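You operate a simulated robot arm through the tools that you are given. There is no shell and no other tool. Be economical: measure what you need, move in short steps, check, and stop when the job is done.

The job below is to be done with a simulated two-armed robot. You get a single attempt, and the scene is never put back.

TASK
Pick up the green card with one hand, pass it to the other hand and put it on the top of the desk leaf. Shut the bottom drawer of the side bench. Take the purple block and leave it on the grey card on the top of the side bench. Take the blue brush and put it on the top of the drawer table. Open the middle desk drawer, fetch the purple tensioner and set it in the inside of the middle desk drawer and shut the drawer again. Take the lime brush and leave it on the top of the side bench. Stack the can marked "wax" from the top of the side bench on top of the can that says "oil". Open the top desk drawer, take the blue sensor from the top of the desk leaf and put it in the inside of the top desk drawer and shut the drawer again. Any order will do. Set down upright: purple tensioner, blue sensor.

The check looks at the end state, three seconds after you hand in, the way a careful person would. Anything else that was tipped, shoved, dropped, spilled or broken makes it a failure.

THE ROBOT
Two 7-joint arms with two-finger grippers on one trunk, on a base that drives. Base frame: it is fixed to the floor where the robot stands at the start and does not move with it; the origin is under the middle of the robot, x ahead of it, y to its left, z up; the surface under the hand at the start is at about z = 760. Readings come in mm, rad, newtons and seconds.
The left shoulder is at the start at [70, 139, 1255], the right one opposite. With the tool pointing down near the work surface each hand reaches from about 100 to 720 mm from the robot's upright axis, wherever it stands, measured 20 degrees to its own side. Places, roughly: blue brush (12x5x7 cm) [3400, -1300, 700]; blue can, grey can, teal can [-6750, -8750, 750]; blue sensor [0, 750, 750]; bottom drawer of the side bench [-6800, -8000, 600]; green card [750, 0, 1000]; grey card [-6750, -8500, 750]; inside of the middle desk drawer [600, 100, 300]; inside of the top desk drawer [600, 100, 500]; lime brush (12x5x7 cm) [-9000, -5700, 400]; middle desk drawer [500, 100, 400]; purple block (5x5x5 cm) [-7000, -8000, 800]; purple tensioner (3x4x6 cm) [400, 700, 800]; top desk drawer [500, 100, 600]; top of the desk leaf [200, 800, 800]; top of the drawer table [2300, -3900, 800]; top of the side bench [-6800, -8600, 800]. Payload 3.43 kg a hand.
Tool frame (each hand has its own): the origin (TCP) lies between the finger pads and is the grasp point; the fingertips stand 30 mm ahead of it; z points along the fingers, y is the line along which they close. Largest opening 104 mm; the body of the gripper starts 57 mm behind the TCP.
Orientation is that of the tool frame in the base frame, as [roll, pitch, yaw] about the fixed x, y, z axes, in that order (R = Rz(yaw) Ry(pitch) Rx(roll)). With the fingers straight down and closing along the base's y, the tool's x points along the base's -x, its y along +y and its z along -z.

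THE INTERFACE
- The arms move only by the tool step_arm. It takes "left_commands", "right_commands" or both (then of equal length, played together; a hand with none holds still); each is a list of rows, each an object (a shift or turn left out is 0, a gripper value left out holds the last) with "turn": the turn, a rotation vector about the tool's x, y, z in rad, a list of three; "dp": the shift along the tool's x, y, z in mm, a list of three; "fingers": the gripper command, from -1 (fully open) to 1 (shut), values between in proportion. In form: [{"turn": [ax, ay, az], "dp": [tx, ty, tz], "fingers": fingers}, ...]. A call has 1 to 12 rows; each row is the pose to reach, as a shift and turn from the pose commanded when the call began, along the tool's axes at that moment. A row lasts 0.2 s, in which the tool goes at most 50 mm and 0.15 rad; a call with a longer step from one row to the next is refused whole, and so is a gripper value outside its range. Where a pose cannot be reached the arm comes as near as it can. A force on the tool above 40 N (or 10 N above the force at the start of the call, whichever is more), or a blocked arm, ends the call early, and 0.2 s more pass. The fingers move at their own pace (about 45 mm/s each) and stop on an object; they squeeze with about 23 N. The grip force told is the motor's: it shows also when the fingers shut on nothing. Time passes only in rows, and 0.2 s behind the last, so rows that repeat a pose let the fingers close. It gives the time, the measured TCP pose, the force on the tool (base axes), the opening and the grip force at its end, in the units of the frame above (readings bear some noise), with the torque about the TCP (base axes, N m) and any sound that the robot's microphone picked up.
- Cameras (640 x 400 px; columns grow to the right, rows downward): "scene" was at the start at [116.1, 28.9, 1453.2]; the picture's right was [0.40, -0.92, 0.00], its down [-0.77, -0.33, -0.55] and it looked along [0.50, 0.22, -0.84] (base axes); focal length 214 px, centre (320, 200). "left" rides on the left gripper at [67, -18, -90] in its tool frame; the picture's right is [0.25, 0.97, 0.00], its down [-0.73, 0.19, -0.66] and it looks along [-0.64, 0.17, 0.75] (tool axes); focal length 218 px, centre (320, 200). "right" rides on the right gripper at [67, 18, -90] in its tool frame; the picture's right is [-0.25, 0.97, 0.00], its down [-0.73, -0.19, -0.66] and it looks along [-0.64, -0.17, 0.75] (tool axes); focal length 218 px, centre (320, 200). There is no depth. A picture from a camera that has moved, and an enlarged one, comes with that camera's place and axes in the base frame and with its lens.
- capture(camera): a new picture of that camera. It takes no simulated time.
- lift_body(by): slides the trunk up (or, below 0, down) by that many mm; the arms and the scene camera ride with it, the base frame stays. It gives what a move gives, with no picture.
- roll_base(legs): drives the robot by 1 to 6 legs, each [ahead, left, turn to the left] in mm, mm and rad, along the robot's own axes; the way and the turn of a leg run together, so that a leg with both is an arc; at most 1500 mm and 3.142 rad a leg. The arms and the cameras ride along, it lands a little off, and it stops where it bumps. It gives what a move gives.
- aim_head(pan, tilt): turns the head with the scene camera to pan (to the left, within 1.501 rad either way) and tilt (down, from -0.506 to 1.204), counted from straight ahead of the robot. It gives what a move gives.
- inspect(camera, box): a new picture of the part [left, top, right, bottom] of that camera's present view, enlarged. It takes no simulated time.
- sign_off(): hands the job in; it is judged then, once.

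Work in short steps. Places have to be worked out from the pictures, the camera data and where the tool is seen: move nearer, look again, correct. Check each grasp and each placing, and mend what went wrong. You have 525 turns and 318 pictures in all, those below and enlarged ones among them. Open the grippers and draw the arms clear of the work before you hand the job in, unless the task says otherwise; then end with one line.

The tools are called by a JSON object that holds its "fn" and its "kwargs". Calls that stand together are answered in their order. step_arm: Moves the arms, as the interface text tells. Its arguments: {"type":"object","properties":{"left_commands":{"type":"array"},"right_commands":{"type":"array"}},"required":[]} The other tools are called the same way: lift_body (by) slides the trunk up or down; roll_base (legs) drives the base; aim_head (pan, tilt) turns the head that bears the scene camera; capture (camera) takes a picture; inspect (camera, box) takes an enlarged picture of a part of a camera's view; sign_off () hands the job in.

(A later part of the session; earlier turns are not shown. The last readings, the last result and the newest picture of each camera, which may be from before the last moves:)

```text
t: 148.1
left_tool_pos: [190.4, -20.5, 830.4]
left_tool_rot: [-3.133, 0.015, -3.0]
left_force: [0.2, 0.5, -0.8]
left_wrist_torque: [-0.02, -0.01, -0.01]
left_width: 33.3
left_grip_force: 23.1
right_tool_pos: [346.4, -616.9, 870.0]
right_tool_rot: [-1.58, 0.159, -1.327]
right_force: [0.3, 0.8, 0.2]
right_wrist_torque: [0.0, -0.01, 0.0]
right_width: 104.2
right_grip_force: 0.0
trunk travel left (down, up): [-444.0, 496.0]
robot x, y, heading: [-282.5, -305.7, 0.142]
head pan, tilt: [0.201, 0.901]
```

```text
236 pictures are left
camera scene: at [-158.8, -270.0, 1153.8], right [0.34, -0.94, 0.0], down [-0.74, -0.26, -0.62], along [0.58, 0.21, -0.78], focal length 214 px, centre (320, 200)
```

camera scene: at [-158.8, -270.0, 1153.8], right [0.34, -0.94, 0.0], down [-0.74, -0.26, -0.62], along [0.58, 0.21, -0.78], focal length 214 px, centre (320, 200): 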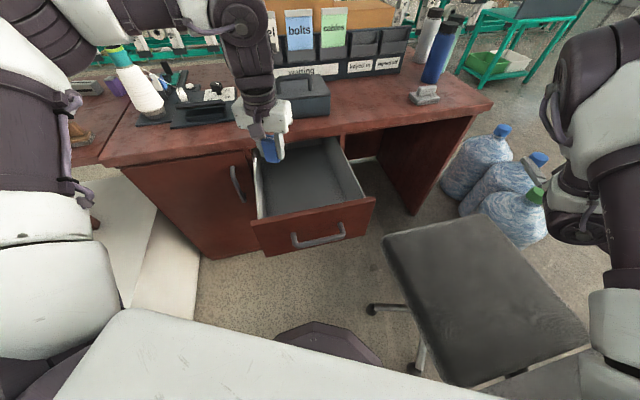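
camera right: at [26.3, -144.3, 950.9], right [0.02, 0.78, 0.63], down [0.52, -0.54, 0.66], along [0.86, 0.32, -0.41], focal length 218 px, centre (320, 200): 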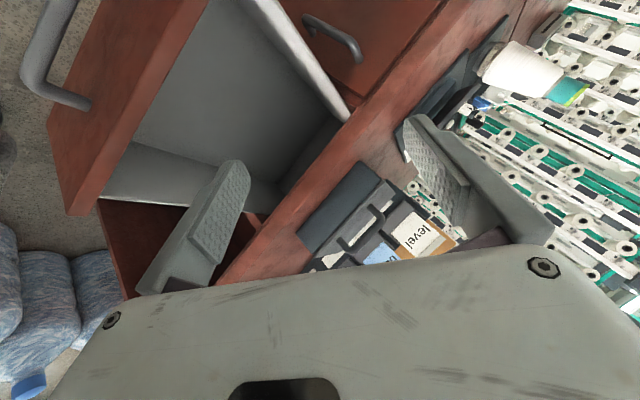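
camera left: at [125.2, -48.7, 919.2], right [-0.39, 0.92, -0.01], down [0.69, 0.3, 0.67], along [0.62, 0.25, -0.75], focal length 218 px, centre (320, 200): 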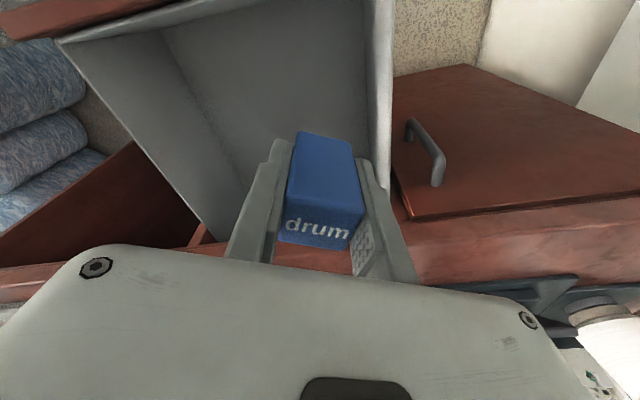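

Lower the trunk another 170 mm; hand and sensor go down into the drawer.

{"fn": "lift_body", "kwargs": {"by": -170}}

{"fn": "capture", "kwargs": {"camera": "scene"}}

{"fn": "capture", "kwargs": {"camera": "left"}}

```text
t: 150.0
left_tool_pos: [191.0, -21.7, 659.4]
left_tool_rot: [-3.133, 0.015, -3.0]
left_force: [1.1, 0.1, -0.3]
left_wrist_torque: [0.0, 0.01, -0.01]
left_width: 32.6
left_grip_force: 22.9
right_tool_pos: [346.3, -617.3, 699.4]
right_tool_rot: [-1.58, 0.159, -1.329]
right_force: [0.2, -0.1, -0.2]
right_wrist_torque: [0.01, 0.04, 0.02]
right_width: 104.1
right_grip_force: 0.1
trunk travel left (down, up): [-274.0, 666.0]
robot x, y, heading: [-277.5, -304.5, 0.146]
head pan, tilt: [0.201, 0.901]
```

```text
235 pictures are left
camera scene: at [-159.0, -270.0, 983.8], right [0.34, -0.94, 0.0], down [-0.74, -0.26, -0.62], along [0.58, 0.21, -0.78], focal length 214 px, centre (320, 200)
```

scene: 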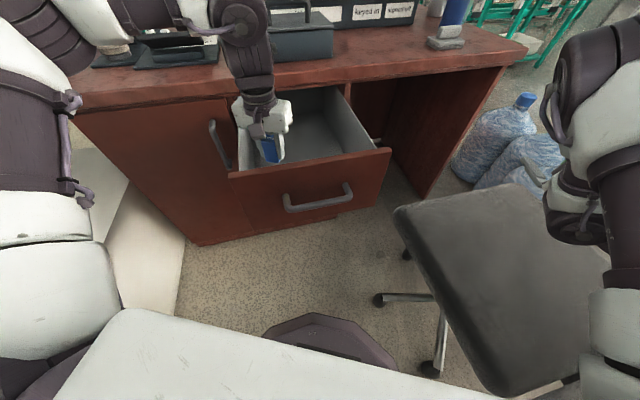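

```text
234 pictures are left
camera left: at [125.1, -48.7, 749.3], right [-0.39, 0.92, -0.01], down [0.69, 0.3, 0.67], along [0.62, 0.25, -0.75], focal length 218 px, centre (320, 200)
```

left: 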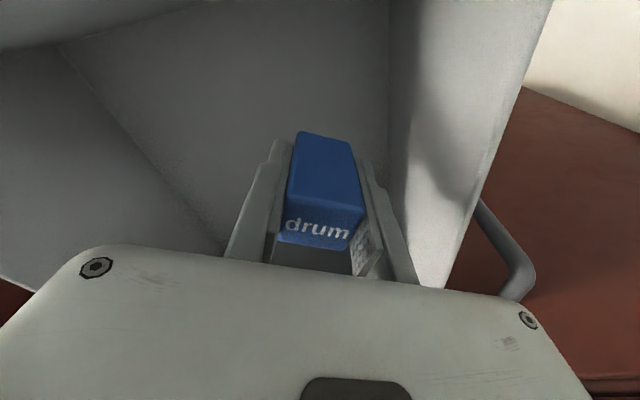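

Descend with the arm 60 mm more, then feel for the floor in small steps.

{"fn": "step_arm", "kwargs": {"left_commands": [{"dp": [0, 0, 20]}, {"dp": [0, 0, 40]}, {"dp": [0, 0, 60]}]}}

{"fn": "step_arm", "kwargs": {"left_commands": [{"dp": [0, 0, 5]}, {"dp": [0, 0, 10]}, {"dp": [0, 0, 15]}]}}

```text
t: 150.8
left_tool_pos: [191.0, -22.6, 599.6]
left_tool_rot: [-3.134, 0.015, -2.998]
left_force: [1.1, -0.4, -0.8]
left_wrist_torque: [-0.04, -0.01, 0.01]
left_width: 33.2
left_grip_force: 22.5
right_tool_pos: [346.6, -618.2, 698.8]
right_tool_rot: [-1.581, 0.159, -1.326]
right_force: [-0.1, -0.7, -0.6]
right_wrist_torque: [0.0, -0.02, 0.0]
right_width: 103.7
right_grip_force: 0.0
trunk travel left (down, up): [-274.0, 666.0]
robot x, y, heading: [-281.9, -304.5, 0.143]
head pan, tilt: [0.201, 0.901]
```

```text
t: 151.6
left_tool_pos: [191.8, -20.9, 584.0]
left_tool_rot: [-3.133, 0.015, -2.999]
left_force: [0.6, -0.1, -1.7]
left_wrist_torque: [0.0, -0.03, -0.01]
left_width: 33.3
left_grip_force: 23.2
right_tool_pos: [346.8, -618.3, 699.0]
right_tool_rot: [-1.581, 0.158, -1.326]
right_force: [-0.5, 1.0, -0.4]
right_wrist_torque: [0.01, -0.01, -0.02]
right_width: 104.1
right_grip_force: 0.0
trunk travel left (down, up): [-274.0, 666.0]
robot x, y, heading: [-281.4, -306.4, 0.143]
head pan, tilt: [0.201, 0.901]
```

{"fn": "step_arm", "kwargs": {"left_commands": [{"dp": [0, 0, 4]}, {"dp": [0, 0, 8]}, {"dp": [0, 0, 12]}]}}

{"fn": "capture", "kwargs": {"camera": "left"}}

```text
t: 152.4
left_tool_pos: [192.5, -22.4, 572.5]
left_tool_rot: [-3.133, 0.013, -3.001]
left_force: [0.3, -0.4, -0.7]
left_wrist_torque: [-0.01, -0.03, 0.01]
left_width: 33.1
left_grip_force: 23.5
right_tool_pos: [347.2, -616.1, 699.2]
right_tool_rot: [-1.581, 0.159, -1.325]
right_force: [0.5, 0.4, -0.5]
right_wrist_torque: [-0.01, 0.01, -0.02]
right_width: 104.3
right_grip_force: 0.1
trunk travel left (down, up): [-274.0, 666.0]
robot x, y, heading: [-280.7, -300.7, 0.144]
head pan, tilt: [0.201, 0.901]
```

```text
233 pictures are left
camera left: at [126.4, -49.3, 661.7], right [-0.39, 0.92, -0.01], down [0.69, 0.3, 0.67], along [0.62, 0.25, -0.75], focal length 218 px, centre (320, 200)
```

left: 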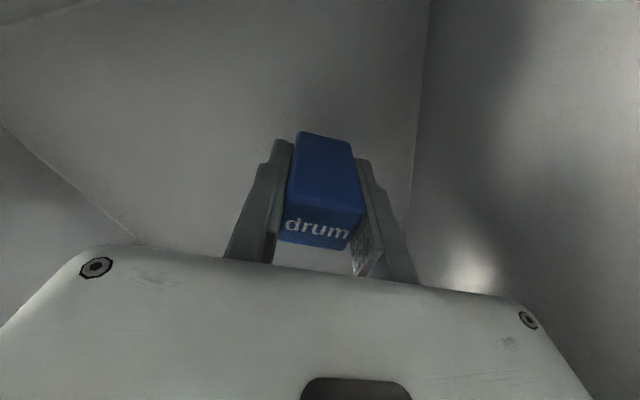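

Triangulating the floor/wall edge gives floor z≈523; the sensor bottom is at ~537. Step down gently.

{"fn": "step_arm", "kwargs": {"left_commands": [{"dp": [0, 0, 3]}, {"dp": [0, 0, 6]}, {"dp": [0, 0, 9]}]}}

{"fn": "step_arm", "kwargs": {"left_commands": [{"dp": [0, 0, 2]}, {"dp": [0, 0, 4]}]}}

```text
t: 153.2
left_tool_pos: [192.6, -22.3, 563.1]
left_tool_rot: [-3.133, 0.014, -3.0]
left_force: [0.6, -0.1, -0.6]
left_wrist_torque: [-0.03, -0.01, 0.02]
left_width: 33.1
left_grip_force: 23.1
right_tool_pos: [345.8, -616.5, 700.0]
right_tool_rot: [-1.581, 0.158, -1.328]
right_force: [0.7, -0.2, 0.0]
right_wrist_torque: [-0.03, 0.02, -0.02]
right_width: 104.2
right_grip_force: 0.1
trunk travel left (down, up): [-274.0, 666.0]
robot x, y, heading: [-283.8, -299.9, 0.145]
head pan, tilt: [0.201, 0.901]
```

```text
t: 153.8
left_tool_pos: [193.1, -21.4, 559.7]
left_tool_rot: [-3.133, 0.014, -3.0]
left_force: [-0.8, 1.2, -1.5]
left_wrist_torque: [-0.03, 0.03, -0.01]
left_width: 33.2
left_grip_force: 23.2
right_tool_pos: [346.6, -617.5, 699.6]
right_tool_rot: [-1.581, 0.159, -1.326]
right_force: [0.7, 0.6, 0.8]
right_wrist_torque: [0.01, -0.02, -0.02]
right_width: 104.0
right_grip_force: 0.0
trunk travel left (down, up): [-274.0, 666.0]
robot x, y, heading: [-279.1, -303.9, 0.146]
head pan, tilt: [0.201, 0.901]
```

{"fn": "step_arm", "kwargs": {"left_commands": [{"dp": [0, 0, 2]}, {"dp": [0, 0, 4]}]}}

{"fn": "step_arm", "kwargs": {"left_commands": [{"dp": [0, 0, 2]}, {"dp": [0, 0, 4]}]}}

```text
t: 154.4
left_tool_pos: [192.6, -22.4, 554.4]
left_tool_rot: [-3.132, 0.014, -3.001]
left_force: [0.5, 0.3, -0.2]
left_wrist_torque: [0.01, 0.0, 0.0]
left_width: 33.2
left_grip_force: 22.4
right_tool_pos: [346.3, -618.2, 698.7]
right_tool_rot: [-1.582, 0.157, -1.327]
right_force: [0.8, 0.6, 1.2]
right_wrist_torque: [-0.02, -0.01, -0.01]
right_width: 104.2
right_grip_force: 0.1
trunk travel left (down, up): [-274.0, 666.0]
robot x, y, heading: [-280.2, -301.4, 0.143]
head pan, tilt: [0.201, 0.901]
```

```text
t: 155.0
left_tool_pos: [192.2, -21.6, 552.2]
left_tool_rot: [-3.131, 0.015, -3.001]
left_force: [-0.1, 1.1, -0.4]
left_wrist_torque: [0.03, 0.03, 0.0]
left_width: 33.1
left_grip_force: 23.2
right_tool_pos: [347.0, -618.1, 700.3]
right_tool_rot: [-1.581, 0.16, -1.326]
right_force: [-0.3, 0.6, -0.6]
right_wrist_torque: [0.04, 0.01, 0.0]
right_width: 104.0
right_grip_force: 0.0
trunk travel left (down, up): [-274.0, 666.0]
robot x, y, heading: [-280.8, -299.3, 0.144]
head pan, tilt: [0.201, 0.901]
```

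No contact yet; continue in small steps.

{"fn": "step_arm", "kwargs": {"left_commands": [{"dp": [0, 0, 2]}, {"dp": [0, 0, 4]}, {"dp": [0, 0, 6]}]}}

{"fn": "capture", "kwargs": {"camera": "left"}}

```text
t: 155.8
left_tool_pos: [190.8, -20.5, 545.8]
left_tool_rot: [-3.132, 0.017, -3.0]
left_force: [0.7, 0.5, -1.0]
left_wrist_torque: [0.0, 0.01, 0.01]
left_width: 33.4
left_grip_force: 22.6
right_tool_pos: [345.4, -616.4, 699.2]
right_tool_rot: [-1.58, 0.158, -1.326]
right_force: [-0.1, -0.1, 0.4]
right_wrist_torque: [-0.02, 0.02, -0.01]
right_width: 103.8
right_grip_force: 0.0
trunk travel left (down, up): [-274.0, 666.0]
robot x, y, heading: [-280.2, -309.2, 0.145]
head pan, tilt: [0.201, 0.901]
```

```text
232 pictures are left
camera left: at [124.9, -47.5, 636.0], right [-0.39, 0.92, -0.01], down [0.68, 0.3, 0.67], along [0.62, 0.25, -0.75], focal length 218 px, centre (320, 200)
```

left: 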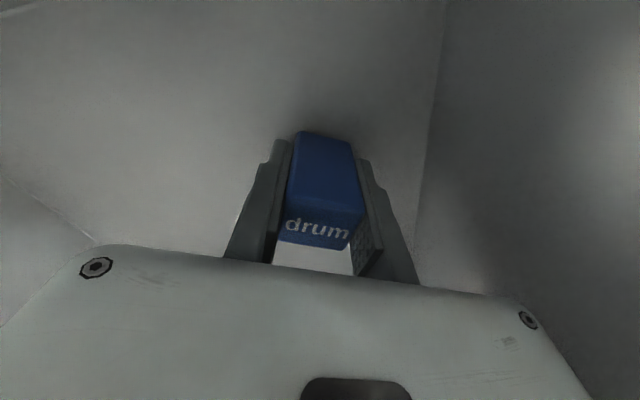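

Shadow near the base is tightening; continue down with 2 mm rows.

{"fn": "step_arm", "kwargs": {"left_commands": [{"dp": [0, 0, 2]}, {"dp": [0, 0, 4]}, {"dp": [0, 0, 6]}]}}

{"fn": "step_arm", "kwargs": {"left_commands": [{"dp": [0, 0, 2]}, {"dp": [0, 0, 4]}, {"dp": [0, 0, 6]}]}}

```text
t: 156.6
left_tool_pos: [188.8, -20.1, 543.3]
left_tool_rot: [-3.131, 0.018, -3.0]
left_force: [0.9, -0.1, 8.2]
left_wrist_torque: [0.02, 0.38, 0.07]
left_width: 33.0
left_grip_force: 23.3
left hand out of reach, approached as far as the arm can: row 1, 2, 3
right_tool_pos: [347.0, -617.3, 699.8]
right_tool_rot: [-1.58, 0.162, -1.326]
right_force: [0.5, 0.2, -0.5]
right_wrist_torque: [0.0, 0.01, 0.0]
right_width: 103.9
right_grip_force: 0.0
trunk travel left (down, up): [-274.0, 666.0]
robot x, y, heading: [-282.9, -304.4, 0.14]
head pan, tilt: [0.201, 0.901]
```

```text
t: 157.4
left_tool_pos: [188.7, -19.6, 539.7]
left_tool_rot: [-3.131, 0.02, -2.999]
left_force: [5.6, -7.0, 24.8]
left_wrist_torque: [0.09, 0.09, -0.01]
left_width: 33.4
left_grip_force: 23.1
right_tool_pos: [344.8, -619.0, 699.9]
right_tool_rot: [-1.579, 0.16, -1.326]
right_force: [0.9, 0.2, -0.9]
right_wrist_torque: [0.0, 0.01, 0.01]
right_width: 104.1
right_grip_force: 0.1
trunk travel left (down, up): [-274.0, 666.0]
robot x, y, heading: [-283.5, -303.8, 0.14]
head pan, tilt: [0.201, 0.901]
```

Contact with the drawer floor (8 → 25 N). Ease up 2 mm, release, and lift out.

{"fn": "step_arm", "kwargs": {"left_commands": [{"dp": [0, 0, -2]}, {"dp": [0, 0, -2], "fingers": -0.2}, {"dp": [0, 0, -2]}, {"dp": [0, 0, -2]}, {"dp": [0, 0, -2]}, {"dp": [0, 0, -25]}, {"dp": [0, 0, -60]}]}}

{"fn": "capture", "kwargs": {"camera": "left"}}

```text
t: 159.0
left_tool_pos: [189.6, -19.0, 596.6]
left_tool_rot: [-3.134, 0.013, -3.001]
left_force: [-0.4, -0.5, -0.5]
left_wrist_torque: [-0.01, 0.03, 0.0]
left_width: 62.5
left_grip_force: 0.0
right_tool_pos: [346.1, -617.6, 700.0]
right_tool_rot: [-1.579, 0.159, -1.325]
right_force: [0.5, 0.5, -0.2]
right_wrist_torque: [-0.01, -0.02, -0.02]
right_width: 104.0
right_grip_force: 0.2
trunk travel left (down, up): [-274.0, 666.0]
robot x, y, heading: [-278.9, -301.1, 0.137]
head pan, tilt: [0.201, 0.901]
```

```text
231 pictures are left
camera left: at [123.7, -46.3, 684.8], right [-0.39, 0.92, -0.01], down [0.69, 0.3, 0.67], along [0.62, 0.25, -0.75], focal length 218 px, centre (320, 200)
```

left: 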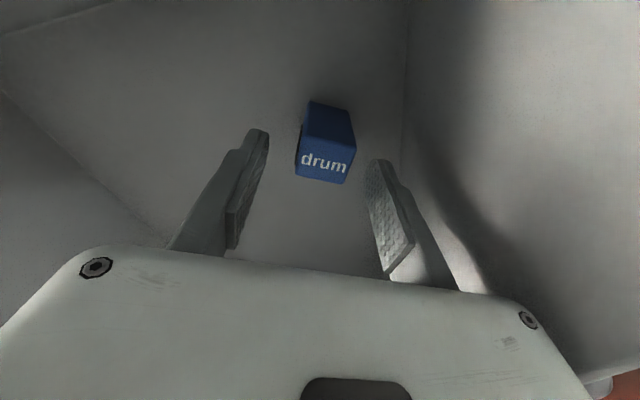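

Sensor stands upright in the drawer. Raise the trunk, turn to face the desk squarely and back off to re-grip the handle with the right hand.

{"fn": "lift_body", "kwargs": {"by": 400}}

{"fn": "roll_base", "kwargs": {"legs": [[0, 0, 0.453], [-220, 35, 0]]}}

{"fn": "step_arm", "kwargs": {"right_commands": [{"turn": [0, 0.05, 0.08], "dp": [-40, 0, 0]}, {"turn": [0, 0.1, 0.159], "dp": [-80, 0, 0]}, {"turn": [0, 0.1, 0.159], "dp": [-120, 0, 0]}, {"turn": [0, 0.1, 0.159], "dp": [-160, 0, 0]}, {"turn": [0, 0.1, 0.159], "dp": [-200, 0, 0]}, {"turn": [0, 0.1, 0.159], "dp": [-240, 0, 0]}]}}

{"fn": "aim_head", "kwargs": {"pan": -0.1, "tilt": 0.8}}

{"fn": "capture", "kwargs": {"camera": "scene"}}

```text
t: 162.8
left_tool_pos: [190.0, -19.2, 996.0]
left_tool_rot: [-3.134, 0.015, -3.0]
left_force: [-0.3, 0.6, 0.6]
left_wrist_torque: [-0.01, -0.01, 0.0]
left_width: 62.3
left_grip_force: 0.0
right_tool_pos: [346.9, -617.5, 1099.5]
right_tool_rot: [-1.582, 0.16, -1.325]
right_force: [-0.3, 0.6, 0.3]
right_wrist_torque: [0.02, 0.01, -0.01]
right_width: 103.8
right_grip_force: 0.0
trunk travel left (down, up): [-674.0, 266.0]
robot x, y, heading: [-282.5, -301.3, 0.144]
head pan, tilt: [0.201, 0.901]
```

```text
t: 165.8
left_tool_pos: [-180.7, 64.0, 995.1]
left_tool_rot: [-3.134, 0.014, -2.548]
left_force: [1.0, 0.0, -1.3]
left_wrist_torque: [0.0, 0.02, 0.01]
left_width: 62.4
left_grip_force: 0.0
right_tool_pos: [220.9, -406.4, 1100.2]
right_tool_rot: [-1.582, 0.161, -0.876]
right_force: [0.2, 0.6, 0.2]
right_wrist_torque: [-0.02, 0.01, 0.02]
right_width: 103.9
right_grip_force: 0.1
trunk travel left (down, up): [-674.0, 266.0]
robot x, y, heading: [-480.8, -399.7, 0.591]
head pan, tilt: [0.201, 0.901]
```

```text
t: 167.2
left_tool_pos: [-181.0, 64.7, 995.1]
left_tool_rot: [-3.135, 0.014, -2.548]
left_force: [0.4, 0.4, 0.3]
left_wrist_torque: [0.03, -0.05, 0.02]
left_width: 62.5
left_grip_force: 0.1
right_tool_pos: [162.1, -330.0, 1141.1]
right_tool_rot: [-1.61, 0.321, -0.987]
right_force: [0.2, 0.2, -0.1]
right_wrist_torque: [-0.04, -0.01, 0.01]
right_width: 104.0
right_grip_force: 0.0
right hand out of reach, approached as far as the arm can: row 1, 2, 3, 4, 5, 6
trunk travel left (down, up): [-674.0, 266.0]
robot x, y, heading: [-480.5, -397.5, 0.598]
head pan, tilt: [0.201, 0.901]
```

```text
t: 168.0
left_tool_pos: [-181.5, 63.3, 995.3]
left_tool_rot: [-3.132, 0.014, -2.547]
left_force: [0.1, -0.7, 0.7]
left_wrist_torque: [0.01, 0.01, 0.0]
left_width: 62.6
left_grip_force: 0.1
right_tool_pos: [161.0, -329.0, 1142.2]
right_tool_rot: [-1.608, 0.323, -0.986]
right_force: [0.0, 0.4, 1.3]
right_wrist_torque: [0.0, 0.0, -0.02]
right_width: 103.8
right_grip_force: 0.1
trunk travel left (down, up): [-674.0, 266.0]
robot x, y, heading: [-476.0, -397.9, 0.593]
head pan, tilt: [-0.099, 0.799]
```

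```text
230 pictures are left
camera scene: at [-367.2, -329.5, 1391.6], right [0.48, -0.88, 0.0], down [-0.63, -0.34, -0.7], along [0.61, 0.33, -0.72], focal length 214 px, centre (320, 200)
```

scene: 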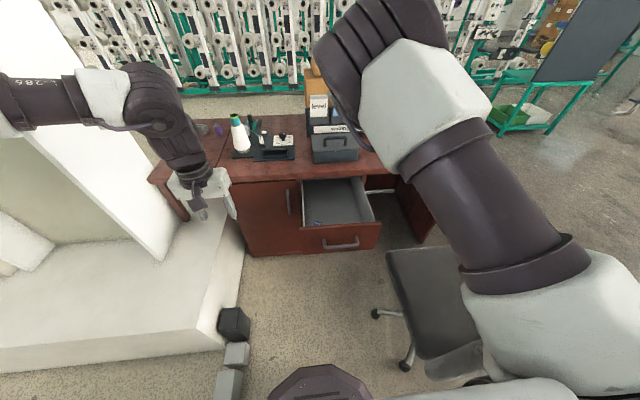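

Inward reach is limited; I turn the base 0.2 rad left and shift so the right hand lies ahead of the handle along the drawer direction, then square the tool.

{"fn": "roll_base", "kwargs": {"legs": [[0, 0, 0.2], [8, 40, 0]]}}

{"fn": "step_arm", "kwargs": {"right_commands": [{"turn": [0, 0.06, -0.11]}, {"turn": [0, 0.12, -0.21]}, {"turn": [0, 0.19, -0.32]}, {"turn": [0, 0.19, -0.32]}]}}

{"fn": "capture", "kwargs": {"camera": "right"}}

```text
t: 169.7
left_tool_pos: [-298.2, 144.3, 996.0]
left_tool_rot: [-3.137, 0.018, -2.35]
left_force: [0.7, -0.3, 1.0]
left_wrist_torque: [0.03, 0.05, 0.04]
left_width: 62.4
left_grip_force: 0.0
right_tool_pos: [116.9, -174.4, 1140.9]
right_tool_rot: [-1.609, 0.326, -0.787]
right_force: [0.4, 0.7, -0.2]
right_wrist_torque: [0.04, 0.0, 0.04]
right_width: 103.8
right_grip_force: 0.1
trunk travel left (down, up): [-674.0, 266.0]
robot x, y, heading: [-502.4, -366.5, 0.797]
head pan, tilt: [-0.099, 0.799]
```

```text
t: 170.7
left_tool_pos: [-299.3, 146.4, 996.4]
left_tool_rot: [-3.136, 0.014, -2.351]
left_force: [0.4, 0.5, 0.7]
left_wrist_torque: [0.02, 0.0, -0.04]
left_width: 62.3
left_grip_force: 0.0
right_tool_pos: [140.1, -193.4, 1145.7]
right_tool_rot: [-1.637, -0.01, -0.962]
right_force: [0.3, -0.8, -0.1]
right_wrist_torque: [-0.03, 0.02, 0.0]
right_width: 103.8
right_grip_force: 0.1
right hand out of reach, approached as far as the arm can: row 1, 2, 3, 4
trunk travel left (down, up): [-674.0, 266.0]
robot x, y, heading: [-501.4, -366.2, 0.799]
head pan, tilt: [-0.099, 0.799]
```

```text
229 pictures are left
camera right: at [104.3, -301.5, 1133.7], right [-0.19, 0.16, -0.97], down [-0.95, 0.23, 0.23], along [0.26, 0.96, 0.11], focal length 218 px, centre (320, 200)
```

right: 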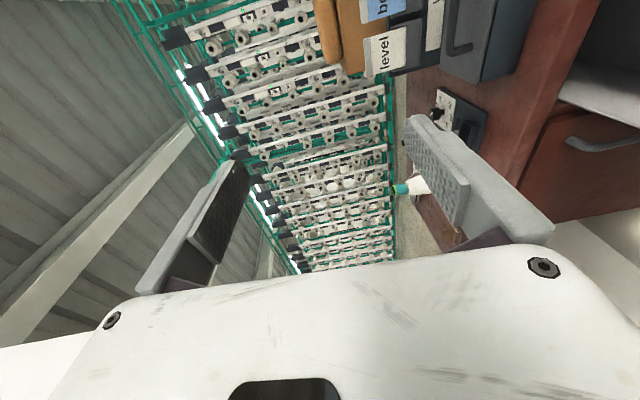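

Right hand is squared (s≈238, still on the bar). Retract the left arm up and closer so it stays clear, back off 67 mm, and lower the trunk to handle height.

{"fn": "step_arm", "kwargs": {"left_commands": [{"dp": [30, 8, -33]}, {"dp": [60, 16, -67]}, {"dp": [90, 24, -100]}, {"dp": [120, 32, -133]}, {"dp": [150, 40, -167]}, {"dp": [178, 48, -200]}]}}

{"fn": "roll_base", "kwargs": {"legs": [[-67, 13, 0]]}}

{"fn": "lift_body", "kwargs": {"by": -337}}

{"fn": "capture", "kwargs": {"camera": "scene"}}

```text
t: 172.1
left_tool_pos: [-465.4, 51.9, 1192.9]
left_tool_rot: [-3.134, 0.014, -2.351]
left_force: [-0.2, -1.0, 1.0]
left_wrist_torque: [0.04, -0.02, 0.0]
left_width: 62.3
left_grip_force: 0.0
right_tool_pos: [138.9, -194.8, 1146.3]
right_tool_rot: [-1.636, -0.009, -0.962]
right_force: [-0.7, -0.4, -0.8]
right_wrist_torque: [0.01, 0.01, -0.03]
right_width: 104.1
right_grip_force: 0.0
trunk travel left (down, up): [-674.0, 266.0]
robot x, y, heading: [-503.8, -363.4, 0.791]
head pan, tilt: [-0.099, 0.799]
```

```text
t: 173.1
left_tool_pos: [-518.1, 18.4, 1192.2]
left_tool_rot: [-3.133, 0.014, -2.351]
left_force: [0.5, 0.8, -0.3]
left_wrist_torque: [0.0, 0.04, 0.0]
left_width: 62.4
left_grip_force: 0.1
right_tool_pos: [86.1, -230.0, 1144.6]
right_tool_rot: [-1.64, -0.008, -0.961]
right_force: [0.8, 0.9, 0.5]
right_wrist_torque: [-0.04, -0.03, 0.01]
right_width: 103.9
right_grip_force: 0.1
trunk travel left (down, up): [-674.0, 266.0]
robot x, y, heading: [-556.2, -403.3, 0.797]
head pan, tilt: [-0.099, 0.799]
```

```text
t: 176.4
left_tool_pos: [-519.3, 14.7, 856.2]
left_tool_rot: [-3.133, 0.013, -2.352]
left_force: [0.1, -0.4, 0.5]
left_wrist_torque: [0.0, 0.02, -0.03]
left_width: 62.3
left_grip_force: 0.1
right_tool_pos: [84.8, -232.0, 807.3]
right_tool_rot: [-1.637, -0.009, -0.961]
right_force: [0.3, 0.3, -0.3]
right_wrist_torque: [-0.01, 0.02, 0.01]
right_width: 104.3
right_grip_force: 0.0
trunk travel left (down, up): [-337.0, 603.0]
robot x, y, heading: [-555.5, -402.3, 0.79]
head pan, tilt: [-0.099, 0.799]
```

```text
228 pictures are left
camera scene: at [-460.8, -313.9, 1054.7], right [0.64, -0.77, 0.0], down [-0.55, -0.46, -0.7], along [0.54, 0.45, -0.72], focal length 214 px, centre (320, 200)
```

scene: 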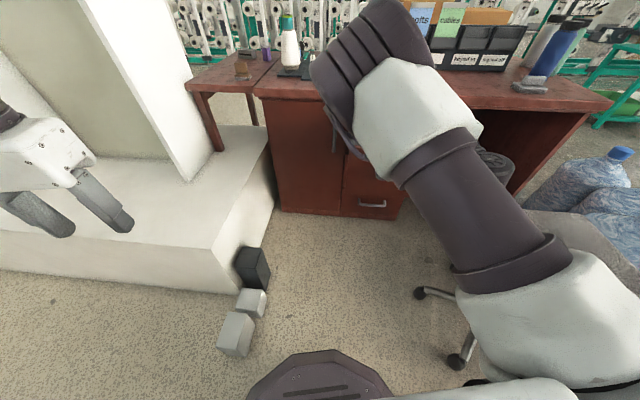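

Lower the remaining 198 mm to handle height and look through the right camera.

{"fn": "lift_body", "kwargs": {"by": -198}}

{"fn": "capture", "kwargs": {"camera": "right"}}

{"fn": "capture", "kwargs": {"camera": "scene"}}

```text
t: 178.5
left_tool_pos: [-520.8, 15.8, 657.3]
left_tool_rot: [-3.131, 0.014, -2.35]
left_force: [0.3, 0.0, -0.2]
left_wrist_torque: [-0.02, 0.0, 0.0]
left_width: 62.3
left_grip_force: 0.0
right_tool_pos: [84.6, -232.3, 610.3]
right_tool_rot: [-1.636, -0.008, -0.96]
right_force: [0.2, -0.3, -0.2]
right_wrist_torque: [0.04, 0.01, 0.02]
right_width: 104.1
right_grip_force: 0.1
trunk travel left (down, up): [-139.0, 801.0]
robot x, y, heading: [-559.1, -399.3, 0.79]
head pan, tilt: [-0.099, 0.799]
```

```text
227 pictures are left
camera right: at [48.1, -339.2, 598.8], right [-0.19, 0.16, -0.97], down [-0.95, 0.23, 0.23], along [0.26, 0.96, 0.11], focal length 218 px, centre (320, 200)
```

right: 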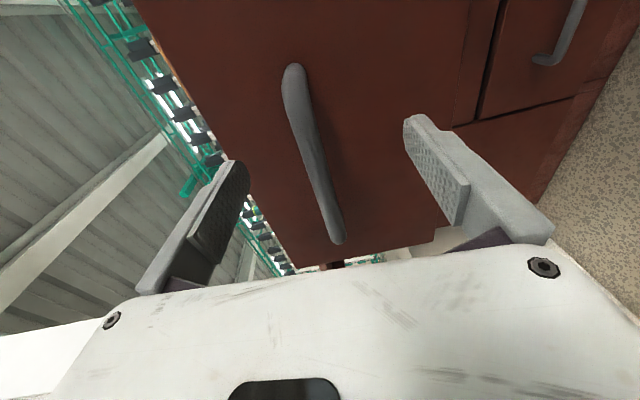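

```text
226 pictures are left
camera scene: at [-460.8, -313.9, 856.7], right [0.64, -0.77, 0.0], down [-0.55, -0.46, -0.7], along [0.54, 0.45, -0.72], focal length 214 px, centre (320, 200)
```

scene: 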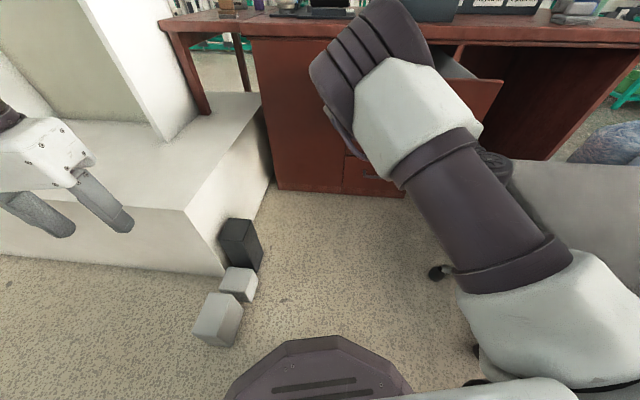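

Bar is between the fingers at z≈612. Drive 60 mm along the drawer direction and grip.

{"fn": "roll_base", "kwargs": {"legs": [[58, -11.5, 0]]}}

{"fn": "step_arm", "kwargs": {"right_commands": [{"fingers": 1}, {"fingers": 1}, {"fingers": 1}, {"fingers": 1}, {"fingers": 1}, {"fingers": 1}]}}

{"fn": "capture", "kwargs": {"camera": "right"}}

```text
t: 179.5
left_tool_pos: [-469.3, 48.5, 657.8]
left_tool_rot: [-3.132, 0.015, -2.351]
left_force: [0.3, 0.6, 0.7]
left_wrist_torque: [0.01, -0.01, -0.03]
left_width: 62.6
left_grip_force: 0.0
right_tool_pos: [134.9, -197.7, 610.1]
right_tool_rot: [-1.636, -0.008, -0.962]
right_force: [-0.5, -0.4, 0.4]
right_wrist_torque: [0.03, -0.01, -0.03]
right_width: 104.1
right_grip_force: 0.2
trunk travel left (down, up): [-139.0, 801.0]
robot x, y, heading: [-507.7, -364.2, 0.792]
head pan, tilt: [-0.099, 0.799]
```

```text
t: 180.9
left_tool_pos: [-471.0, 49.3, 658.4]
left_tool_rot: [-3.129, 0.017, -2.351]
left_force: [0.2, -0.3, -0.8]
left_wrist_torque: [0.03, -0.04, 0.01]
left_width: 62.7
left_grip_force: 0.1
right_tool_pos: [131.9, -197.1, 613.2]
right_tool_rot: [-1.631, -0.009, -0.964]
right_force: [0.7, 0.5, 19.8]
right_wrist_torque: [0.59, 0.0, 0.3]
right_width: 15.9
right_grip_force: 32.8
trunk travel left (down, up): [-139.0, 801.0]
robot x, y, heading: [-513.0, -365.1, 0.796]
head pan, tilt: [-0.099, 0.799]
```

```text
225 pictures are left
camera right: at [96.9, -305.8, 601.9], right [-0.19, 0.17, -0.97], down [-0.95, 0.23, 0.22], along [0.26, 0.96, 0.11], focal length 218 px, centre (320, 200)
```

right: 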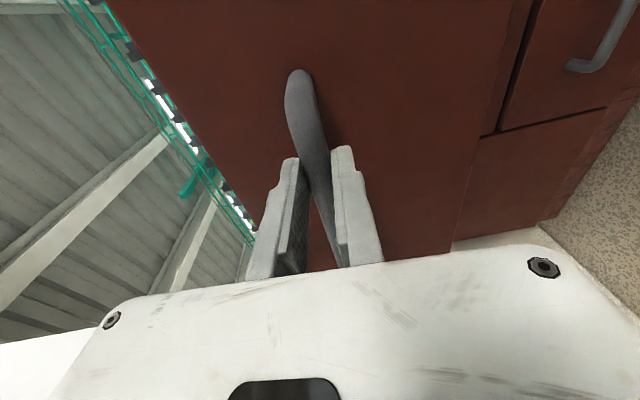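

Gripped. Push the drawer shut by driving along its direction, gently in parts.

{"fn": "roll_base", "kwargs": {"legs": [[127, -25, 0]]}}

{"fn": "roll_base", "kwargs": {"legs": [[98, -19, 0]]}}

{"fn": "capture", "kwargs": {"camera": "scene"}}

```text
t: 182.2
left_tool_pos: [-364.5, 121.0, 658.4]
left_tool_rot: [-3.132, 0.015, -2.352]
left_force: [0.4, 0.3, 0.2]
left_wrist_torque: [0.06, 0.02, 0.0]
left_width: 62.4
left_grip_force: 0.1
right_tool_pos: [238.6, -126.4, 614.0]
right_tool_rot: [-1.631, -0.009, -0.963]
right_force: [7.1, -10.0, 29.3]
right_wrist_torque: [0.68, 0.01, -0.52]
right_width: 15.7
right_grip_force: 44.8
trunk travel left (down, up): [-139.0, 801.0]
robot x, y, heading: [-405.1, -300.1, 0.793]
head pan, tilt: [-0.099, 0.799]
```

```text
t: 183.3
left_tool_pos: [-283.2, 177.2, 658.8]
left_tool_rot: [-3.133, 0.018, -2.351]
left_force: [0.9, 0.6, -0.1]
left_wrist_torque: [-0.03, -0.02, 0.01]
left_width: 62.4
left_grip_force: 0.2
right_tool_pos: [323.6, -71.5, 612.7]
right_tool_rot: [-1.63, -0.011, -0.97]
right_force: [6.0, -8.3, 20.4]
right_wrist_torque: [0.57, 0.1, -0.46]
right_width: 15.7
right_grip_force: 45.2
trunk travel left (down, up): [-139.0, 801.0]
robot x, y, heading: [-322.0, -237.6, 0.796]
head pan, tilt: [-0.099, 0.799]
```

```text
224 pictures are left
camera scene: at [-224.1, -152.3, 857.0], right [0.64, -0.77, 0.0], down [-0.55, -0.46, -0.7], along [0.54, 0.45, -0.72], focal length 214 px, centre (320, 200)
```

scene: 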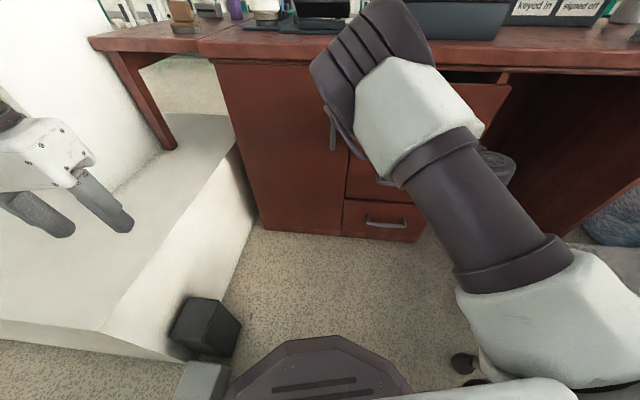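

29 mm remain; push the last bit.

{"fn": "roll_base", "kwargs": {"legs": [[30, -6, 0]]}}

{"fn": "step_arm", "kwargs": {"right_commands": [{"fingers": -1}, {"fingers": -1}, {"fingers": -1}, {"fingers": -1}]}}

{"fn": "capture", "kwargs": {"camera": "right"}}

```text
t: 184.2
left_tool_pos: [-261.3, 191.8, 657.3]
left_tool_rot: [-3.133, 0.014, -2.349]
left_force: [-0.7, 0.0, -0.8]
left_wrist_torque: [0.02, 0.0, -0.02]
left_width: 62.5
left_grip_force: 0.1
right_tool_pos: [344.4, -58.9, 612.6]
right_tool_rot: [-1.631, -0.011, -0.971]
right_force: [-1.5, 0.9, 2.1]
right_wrist_torque: [0.36, 0.24, -0.19]
right_width: 15.4
right_grip_force: 45.4
trunk travel left (down, up): [-139.0, 801.0]
robot x, y, heading: [-300.1, -229.2, 0.796]
head pan, tilt: [-0.099, 0.799]
stopped in leg 1: the force on the tool passed its limit at 50 N (the readings are from after the stop); the commanded pose is now the measured one
```

```text
t: 185.2
left_tool_pos: [-261.3, 191.8, 658.3]
left_tool_rot: [-3.132, 0.013, -2.353]
left_force: [-0.7, -0.2, 0.4]
left_wrist_torque: [-0.01, -0.02, 0.02]
left_width: 62.1
left_grip_force: 0.1
right_tool_pos: [344.2, -58.0, 612.5]
right_tool_rot: [-1.632, -0.01, -0.971]
right_force: [0.4, 0.4, -0.3]
right_wrist_torque: [-0.02, 0.02, 0.0]
right_width: 103.3
right_grip_force: 0.3
trunk travel left (down, up): [-139.0, 801.0]
robot x, y, heading: [-304.0, -225.4, 0.794]
head pan, tilt: [-0.099, 0.799]
```

```text
223 pictures are left
camera right: at [306.5, -165.6, 601.7], right [-0.19, 0.17, -0.97], down [-0.94, 0.24, 0.22], along [0.27, 0.96, 0.11], focal length 218 px, centre (320, 200)
```

right: 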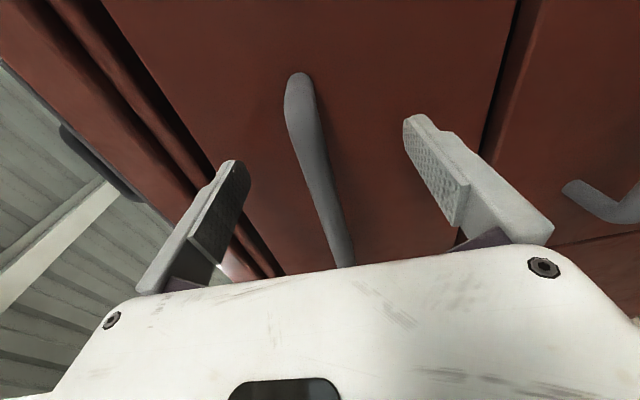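

Stopped at 50 N with the drawer at its closed position. Back away and check that it's flush.

{"fn": "roll_base", "kwargs": {"legs": [[-147, 29, 0]]}}

{"fn": "lift_body", "kwargs": {"by": 100}}

{"fn": "capture", "kwargs": {"camera": "right"}}

{"fn": "inspect", "kwargs": {"camera": "scene", "box": [240, 60, 540, 260]}}

```text
t: 186.6
left_tool_pos: [-385.3, 106.4, 658.0]
left_tool_rot: [-3.133, 0.015, -2.348]
left_force: [0.6, 0.4, -0.1]
left_wrist_torque: [0.01, -0.03, -0.04]
left_width: 62.5
left_grip_force: 0.0
right_tool_pos: [219.1, -143.1, 613.7]
right_tool_rot: [-1.63, -0.009, -0.969]
right_force: [0.4, 0.7, 0.0]
right_wrist_torque: [-0.05, -0.01, -0.01]
right_width: 103.8
right_grip_force: 0.1
trunk travel left (down, up): [-139.0, 801.0]
robot x, y, heading: [-426.1, -307.2, 0.795]
head pan, tilt: [-0.099, 0.799]
```

```text
t: 187.9
left_tool_pos: [-386.3, 106.1, 758.1]
left_tool_rot: [-3.132, 0.013, -2.35]
left_force: [0.2, -1.0, 0.1]
left_wrist_torque: [-0.04, -0.02, -0.05]
left_width: 62.2
left_grip_force: 0.0
right_tool_pos: [219.6, -143.2, 714.2]
right_tool_rot: [-1.634, -0.01, -0.969]
right_force: [-0.6, -1.0, -0.3]
right_wrist_torque: [0.01, 0.01, -0.03]
right_width: 104.3
right_grip_force: 0.1
trunk travel left (down, up): [-239.0, 701.0]
robot x, y, heading: [-427.1, -312.2, 0.797]
head pan, tilt: [-0.099, 0.799]
```

```text
222 pictures are left
camera right: at [182.3, -249.6, 701.5], right [-0.19, 0.17, -0.97], down [-0.94, 0.24, 0.22], along [0.27, 0.96, 0.11], focal length 218 px, centre (320, 200)
```

right: 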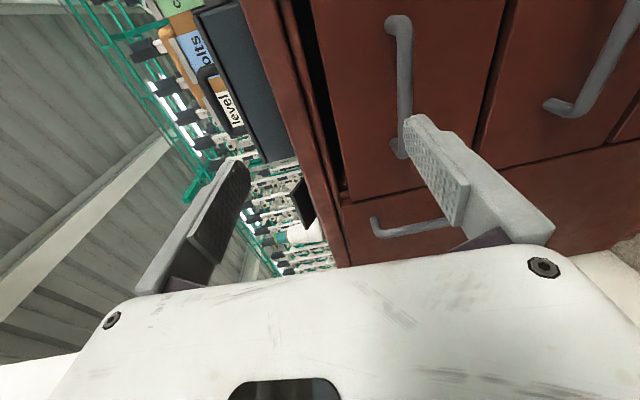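

```text
2.00 times, centred on (390, 160) of scene
camera zoom: at [-326.8, -221.9, 956.6], right [0.64, -0.77, 0.0], down [-0.55, -0.46, -0.7], along [0.54, 0.45, -0.72], focal length 429 px, centre (180, 280)
```

zoom: 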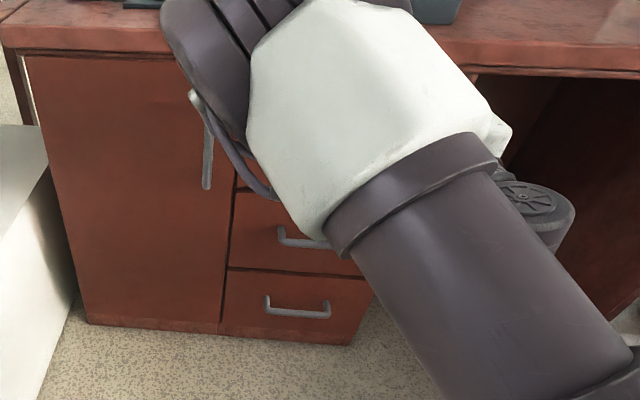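

Drawer flush. Next, the middle drawer: its handle is at z≈396, so I test lowering the right hand 120 mm relative to the shoulder first.

{"fn": "step_arm", "kwargs": {"right_commands": [{"dp": [0, 30, 0]}, {"dp": [0, 60, 0]}, {"dp": [0, 90, 0]}, {"dp": [0, 120, 0]}]}}

```text
t: 188.9
left_tool_pos: [-383.0, 107.4, 757.4]
left_tool_rot: [-3.136, 0.009, -2.351]
left_force: [1.6, 0.2, 0.1]
left_wrist_torque: [-0.04, 0.06, -0.02]
left_width: 62.2
left_grip_force: 0.0
right_tool_pos: [270.5, -125.5, 609.9]
right_tool_rot: [-1.655, -0.008, -0.983]
right_force: [0.2, -0.2, 0.3]
right_wrist_torque: [0.0, -0.04, 0.03]
right_width: 103.9
right_grip_force: 0.0
right hand out of reach, approached as far as the arm can: row 1, 2, 3, 4
trunk travel left (down, up): [-239.0, 701.0]
robot x, y, heading: [-429.5, -311.6, 0.796]
head pan, tilt: [-0.099, 0.799]
```

It lowers with a bit of forward shift (n≈154, s≈255). Shift the base 15 mm left and lower the trunk 214 mm to the middle handle.

{"fn": "roll_base", "kwargs": {"legs": [[3, 16, 0]]}}

{"fn": "lift_body", "kwargs": {"by": -212}}

{"fn": "capture", "kwargs": {"camera": "right"}}

{"fn": "capture", "kwargs": {"camera": "scene"}}

```text
t: 189.7
left_tool_pos: [-394.2, 121.6, 756.9]
left_tool_rot: [-3.133, 0.014, -2.348]
left_force: [0.5, 0.2, 0.6]
left_wrist_torque: [-0.01, -0.03, -0.03]
left_width: 62.4
left_grip_force: 0.1
right_tool_pos: [260.3, -113.3, 613.0]
right_tool_rot: [-1.652, -0.011, -0.982]
right_force: [0.0, 0.3, 0.3]
right_wrist_torque: [-0.03, 0.01, -0.02]
right_width: 103.8
right_grip_force: 0.1
trunk travel left (down, up): [-239.0, 701.0]
robot x, y, heading: [-432.6, -296.7, 0.793]
head pan, tilt: [-0.099, 0.799]
```

```text
t: 192.0
left_tool_pos: [-396.3, 121.3, 544.8]
left_tool_rot: [-3.132, 0.015, -2.348]
left_force: [-0.6, 0.1, -0.8]
left_wrist_torque: [-0.01, 0.02, -0.01]
left_width: 62.3
left_grip_force: 0.0
right_tool_pos: [259.5, -112.5, 401.4]
right_tool_rot: [-1.653, -0.011, -0.982]
right_force: [0.4, -0.6, 0.0]
right_wrist_torque: [0.01, 0.03, -0.03]
right_width: 104.0
right_grip_force: 0.1
trunk travel left (down, up): [-27.0, 913.0]
robot x, y, heading: [-435.7, -295.7, 0.792]
head pan, tilt: [-0.099, 0.799]
```

```text
220 pictures are left
camera right: at [221.1, -219.7, 391.6], right [-0.2, 0.16, -0.97], down [-0.94, 0.25, 0.24], along [0.28, 0.95, 0.1], focal length 218 px, centre (320, 200)
```

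right: 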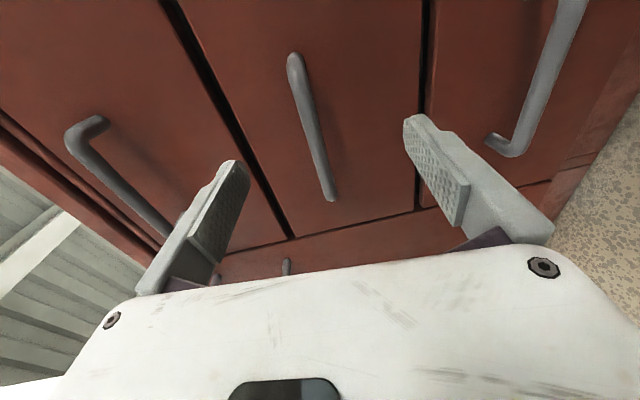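

```text
219 pictures are left
camera scene: at [-336.2, -208.8, 744.7], right [0.64, -0.77, 0.0], down [-0.55, -0.46, -0.7], along [0.54, 0.45, -0.72], focal length 214 px, centre (320, 200)
```

scene: 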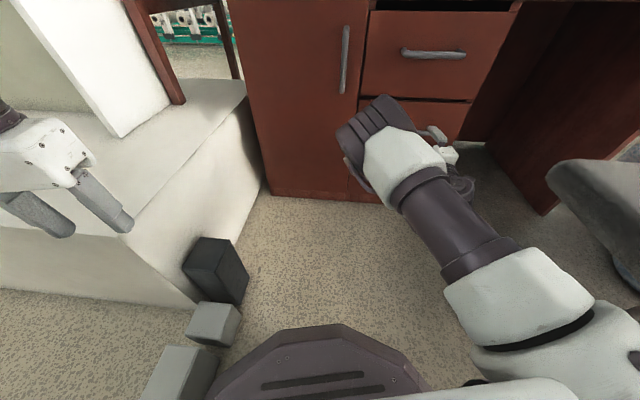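

Middle bar (z≈404, s 131–283) sits between the fingers. Shift right 10 mm to keep clear of the floor boxes and drive in 104 mm, then grip.

{"fn": "roll_base", "kwargs": {"legs": [[-2, -11, 0], [102, -20.5, 0]]}}

{"fn": "step_arm", "kwargs": {"right_commands": [{"fingers": 1}, {"fingers": 1}, {"fingers": 1}, {"fingers": 1}, {"fingers": 1}, {"fingers": 1}]}}

{"fn": "capture", "kwargs": {"camera": "right"}}

```text
t: 193.5
left_tool_pos: [-302.8, 170.4, 545.6]
left_tool_rot: [-3.133, 0.015, -2.348]
left_force: [-0.2, 0.1, -0.8]
left_wrist_torque: [0.0, -0.01, -0.03]
left_width: 62.3
left_grip_force: 0.1
right_tool_pos: [352.5, -62.1, 400.9]
right_tool_rot: [-1.654, -0.011, -0.983]
right_force: [-0.8, -0.3, -0.4]
right_wrist_torque: [0.03, 0.0, -0.01]
right_width: 103.7
right_grip_force: 0.1
trunk travel left (down, up): [-27.0, 913.0]
robot x, y, heading: [-342.7, -245.4, 0.797]
head pan, tilt: [-0.099, 0.799]
```

```text
t: 194.9
left_tool_pos: [-302.9, 168.9, 547.1]
left_tool_rot: [-3.132, 0.015, -2.349]
left_force: [-0.7, -1.0, 0.0]
left_wrist_torque: [-0.01, 0.0, -0.03]
left_width: 62.3
left_grip_force: 0.0
right_tool_pos: [352.8, -62.2, 403.4]
right_tool_rot: [-1.649, -0.01, -0.982]
right_force: [2.5, 1.2, 9.4]
right_wrist_torque: [0.39, 0.22, 0.06]
right_width: 15.7
right_grip_force: 33.0
trunk travel left (down, up): [-27.0, 913.0]
robot x, y, heading: [-341.3, -246.4, 0.794]
head pan, tilt: [-0.099, 0.799]
```

```text
218 pictures are left
camera right: at [314.1, -169.2, 393.2], right [-0.2, 0.16, -0.97], down [-0.94, 0.25, 0.23], along [0.28, 0.95, 0.1], focal length 218 px, centre (320, 200)
```

right: 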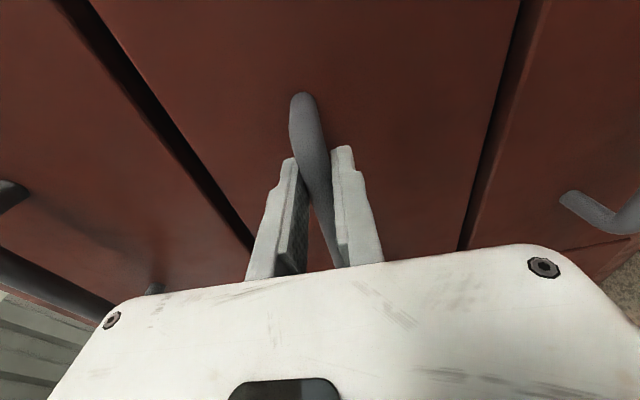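

Gripped the middle handle. Pull it out 255 mm by backing along the drawer direction.

{"fn": "roll_base", "kwargs": {"legs": [[-125, 25, 0], [-125, 25, 0]]}}

{"fn": "step_arm", "kwargs": {"right_commands": [{"fingers": -1}, {"fingers": -1}, {"fingers": -1}, {"fingers": -1}, {"fingers": -1}]}}

{"fn": "capture", "kwargs": {"camera": "right"}}

```text
t: 197.0
left_tool_pos: [-514.2, 26.4, 544.9]
left_tool_rot: [-3.132, 0.016, -2.349]
left_force: [-0.5, -0.1, 1.2]
left_wrist_torque: [0.04, -0.02, -0.01]
left_width: 62.2
left_grip_force: 0.0
right_tool_pos: [142.3, -203.5, 403.7]
right_tool_rot: [-1.65, -0.009, -0.975]
right_force: [-3.9, 7.5, 16.2]
right_wrist_torque: [0.58, 0.22, 0.22]
right_width: 15.2
right_grip_force: 44.6
trunk travel left (down, up): [-27.0, 913.0]
robot x, y, heading: [-552.0, -389.2, 0.795]
head pan, tilt: [-0.099, 0.799]
```

```text
t: 198.2
left_tool_pos: [-512.8, 28.0, 545.6]
left_tool_rot: [-3.134, 0.014, -2.347]
left_force: [-0.4, -0.4, 0.3]
left_wrist_torque: [0.0, 0.01, 0.06]
left_width: 62.5
left_grip_force: 0.1
right_tool_pos: [142.9, -202.7, 401.3]
right_tool_rot: [-1.654, -0.009, -0.977]
right_force: [-0.7, -0.9, -0.3]
right_wrist_torque: [0.03, 0.0, 0.01]
right_width: 104.3
right_grip_force: 0.1
trunk travel left (down, up): [-27.0, 913.0]
robot x, y, heading: [-551.7, -392.9, 0.797]
head pan, tilt: [-0.099, 0.799]
```

```text
217 pictures are left
camera right: at [104.3, -310.5, 391.7], right [-0.2, 0.16, -0.97], down [-0.94, 0.25, 0.24], along [0.28, 0.96, 0.1], focal length 218 px, centre (320, 200)
```

right: 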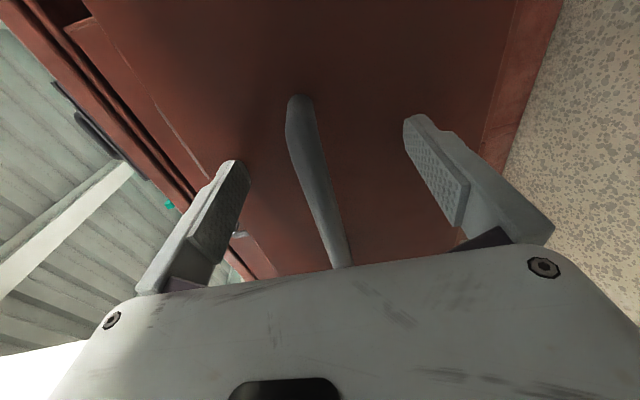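

Middle drawer is open 253 mm. Back off, raise the trunk and bring the right hand to a compact natural pose.

{"fn": "roll_base", "kwargs": {"legs": [[-100, 20, 0]]}}

{"fn": "lift_body", "kwargs": {"by": 400}}

{"fn": "lift_body", "kwargs": {"by": 330}}

{"fn": "step_arm", "kwargs": {"right_commands": [{"turn": [0, 0, 0.15], "dp": [6, -10, -10]}, {"turn": [0, 0, 0.3], "dp": [6, -20, -20]}, {"turn": [0, 0, 0.45], "dp": [6, -30, -30]}, {"turn": [0, 0, 0.6], "dp": [6, -40, -40]}, {"turn": [0, 0, 0.75], "dp": [6, -50, -50]}, {"turn": [0, 0, 0.9], "dp": [6, -60, -60]}, {"turn": [0, 0, 1.05], "dp": [6, -70, -70]}, {"turn": [0, 0, 1.2], "dp": [6, -80, -80]}, {"turn": [0, 0, 1.35], "dp": [6, -90, -90]}, {"turn": [0, 0, 1.5], "dp": [6, -100, -100]}]}}

{"fn": "capture", "kwargs": {"camera": "scene"}}

```text
t: 199.4
left_tool_pos: [-596.9, -30.3, 546.2]
left_tool_rot: [-3.132, 0.014, -2.348]
left_force: [-0.5, -0.2, 0.3]
left_wrist_torque: [-0.02, 0.0, 0.02]
left_width: 62.5
left_grip_force: 0.2
right_tool_pos: [58.4, -259.3, 402.5]
right_tool_rot: [-1.652, -0.01, -0.977]
right_force: [0.2, -0.5, -0.4]
right_wrist_torque: [0.01, -0.03, 0.0]
right_width: 104.0
right_grip_force: 0.1
trunk travel left (down, up): [-27.0, 913.0]
robot x, y, heading: [-636.4, -446.5, 0.793]
head pan, tilt: [-0.099, 0.799]
```

```text
t: 203.2
left_tool_pos: [-596.5, -29.4, 945.9]
left_tool_rot: [-3.134, 0.014, -2.347]
left_force: [0.6, 0.8, -1.0]
left_wrist_torque: [-0.01, -0.01, -0.03]
left_width: 62.3
left_grip_force: 0.0
right_tool_pos: [58.5, -260.5, 801.4]
right_tool_rot: [-1.652, -0.012, -0.977]
right_force: [0.1, -0.2, 0.1]
right_wrist_torque: [0.03, 0.0, -0.02]
right_width: 104.1
right_grip_force: 0.1
trunk travel left (down, up): [-427.0, 513.0]
robot x, y, heading: [-634.9, -445.4, 0.796]
head pan, tilt: [-0.099, 0.799]
```

```text
t: 206.5
left_tool_pos: [-597.1, -29.5, 1276.2]
left_tool_rot: [-3.132, 0.014, -2.349]
left_force: [0.7, 0.2, 0.7]
left_wrist_torque: [-0.01, -0.01, 0.03]
left_width: 62.3
left_grip_force: 0.0
right_tool_pos: [58.4, -260.6, 1131.4]
right_tool_rot: [-1.652, -0.01, -0.977]
right_force: [0.3, 0.5, -0.2]
right_wrist_torque: [-0.05, 0.02, 0.01]
right_width: 104.0
right_grip_force: 0.2
trunk travel left (down, up): [-757.0, 183.0]
robot x, y, heading: [-636.0, -448.9, 0.794]
head pan, tilt: [-0.099, 0.799]
```

```text
t: 208.9
left_tool_pos: [-596.0, -28.6, 1274.2]
left_tool_rot: [-3.133, 0.013, -2.346]
left_force: [-0.4, 0.7, -1.2]
left_wrist_torque: [-0.04, -0.01, -0.01]
left_width: 62.4
left_grip_force: 0.0
right_tool_pos: [-13.9, -313.6, 1279.4]
right_tool_rot: [-0.144, 1.562, 0.449]
right_force: [0.9, -0.2, 0.1]
right_wrist_torque: [-0.02, -0.03, 0.0]
right_width: 104.1
right_grip_force: 0.0
right hand out of reach, approached as far as the arm can: row 2, 3, 4
trunk travel left (down, up): [-757.0, 183.0]
robot x, y, heading: [-635.6, -447.7, 0.794]
head pan, tilt: [-0.099, 0.799]
stopped in row 10 (right hand): the arm was blocked; the commanded pose is now the measured one
```

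```text
216 pictures are left
camera scene: at [-537.1, -356.8, 1474.5], right [0.64, -0.77, 0.0], down [-0.55, -0.46, -0.7], along [0.53, 0.45, -0.72], focal length 214 px, centre (320, 200)
```

scene: 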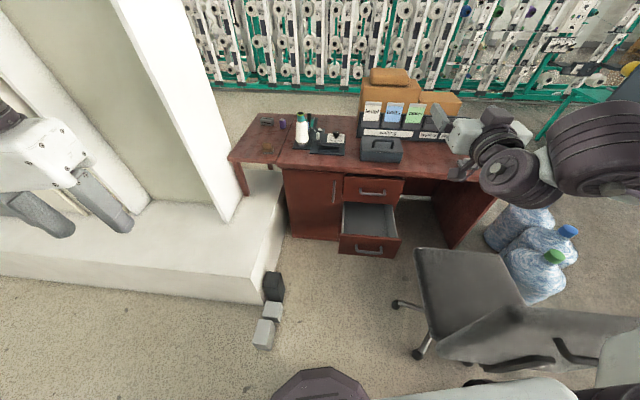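

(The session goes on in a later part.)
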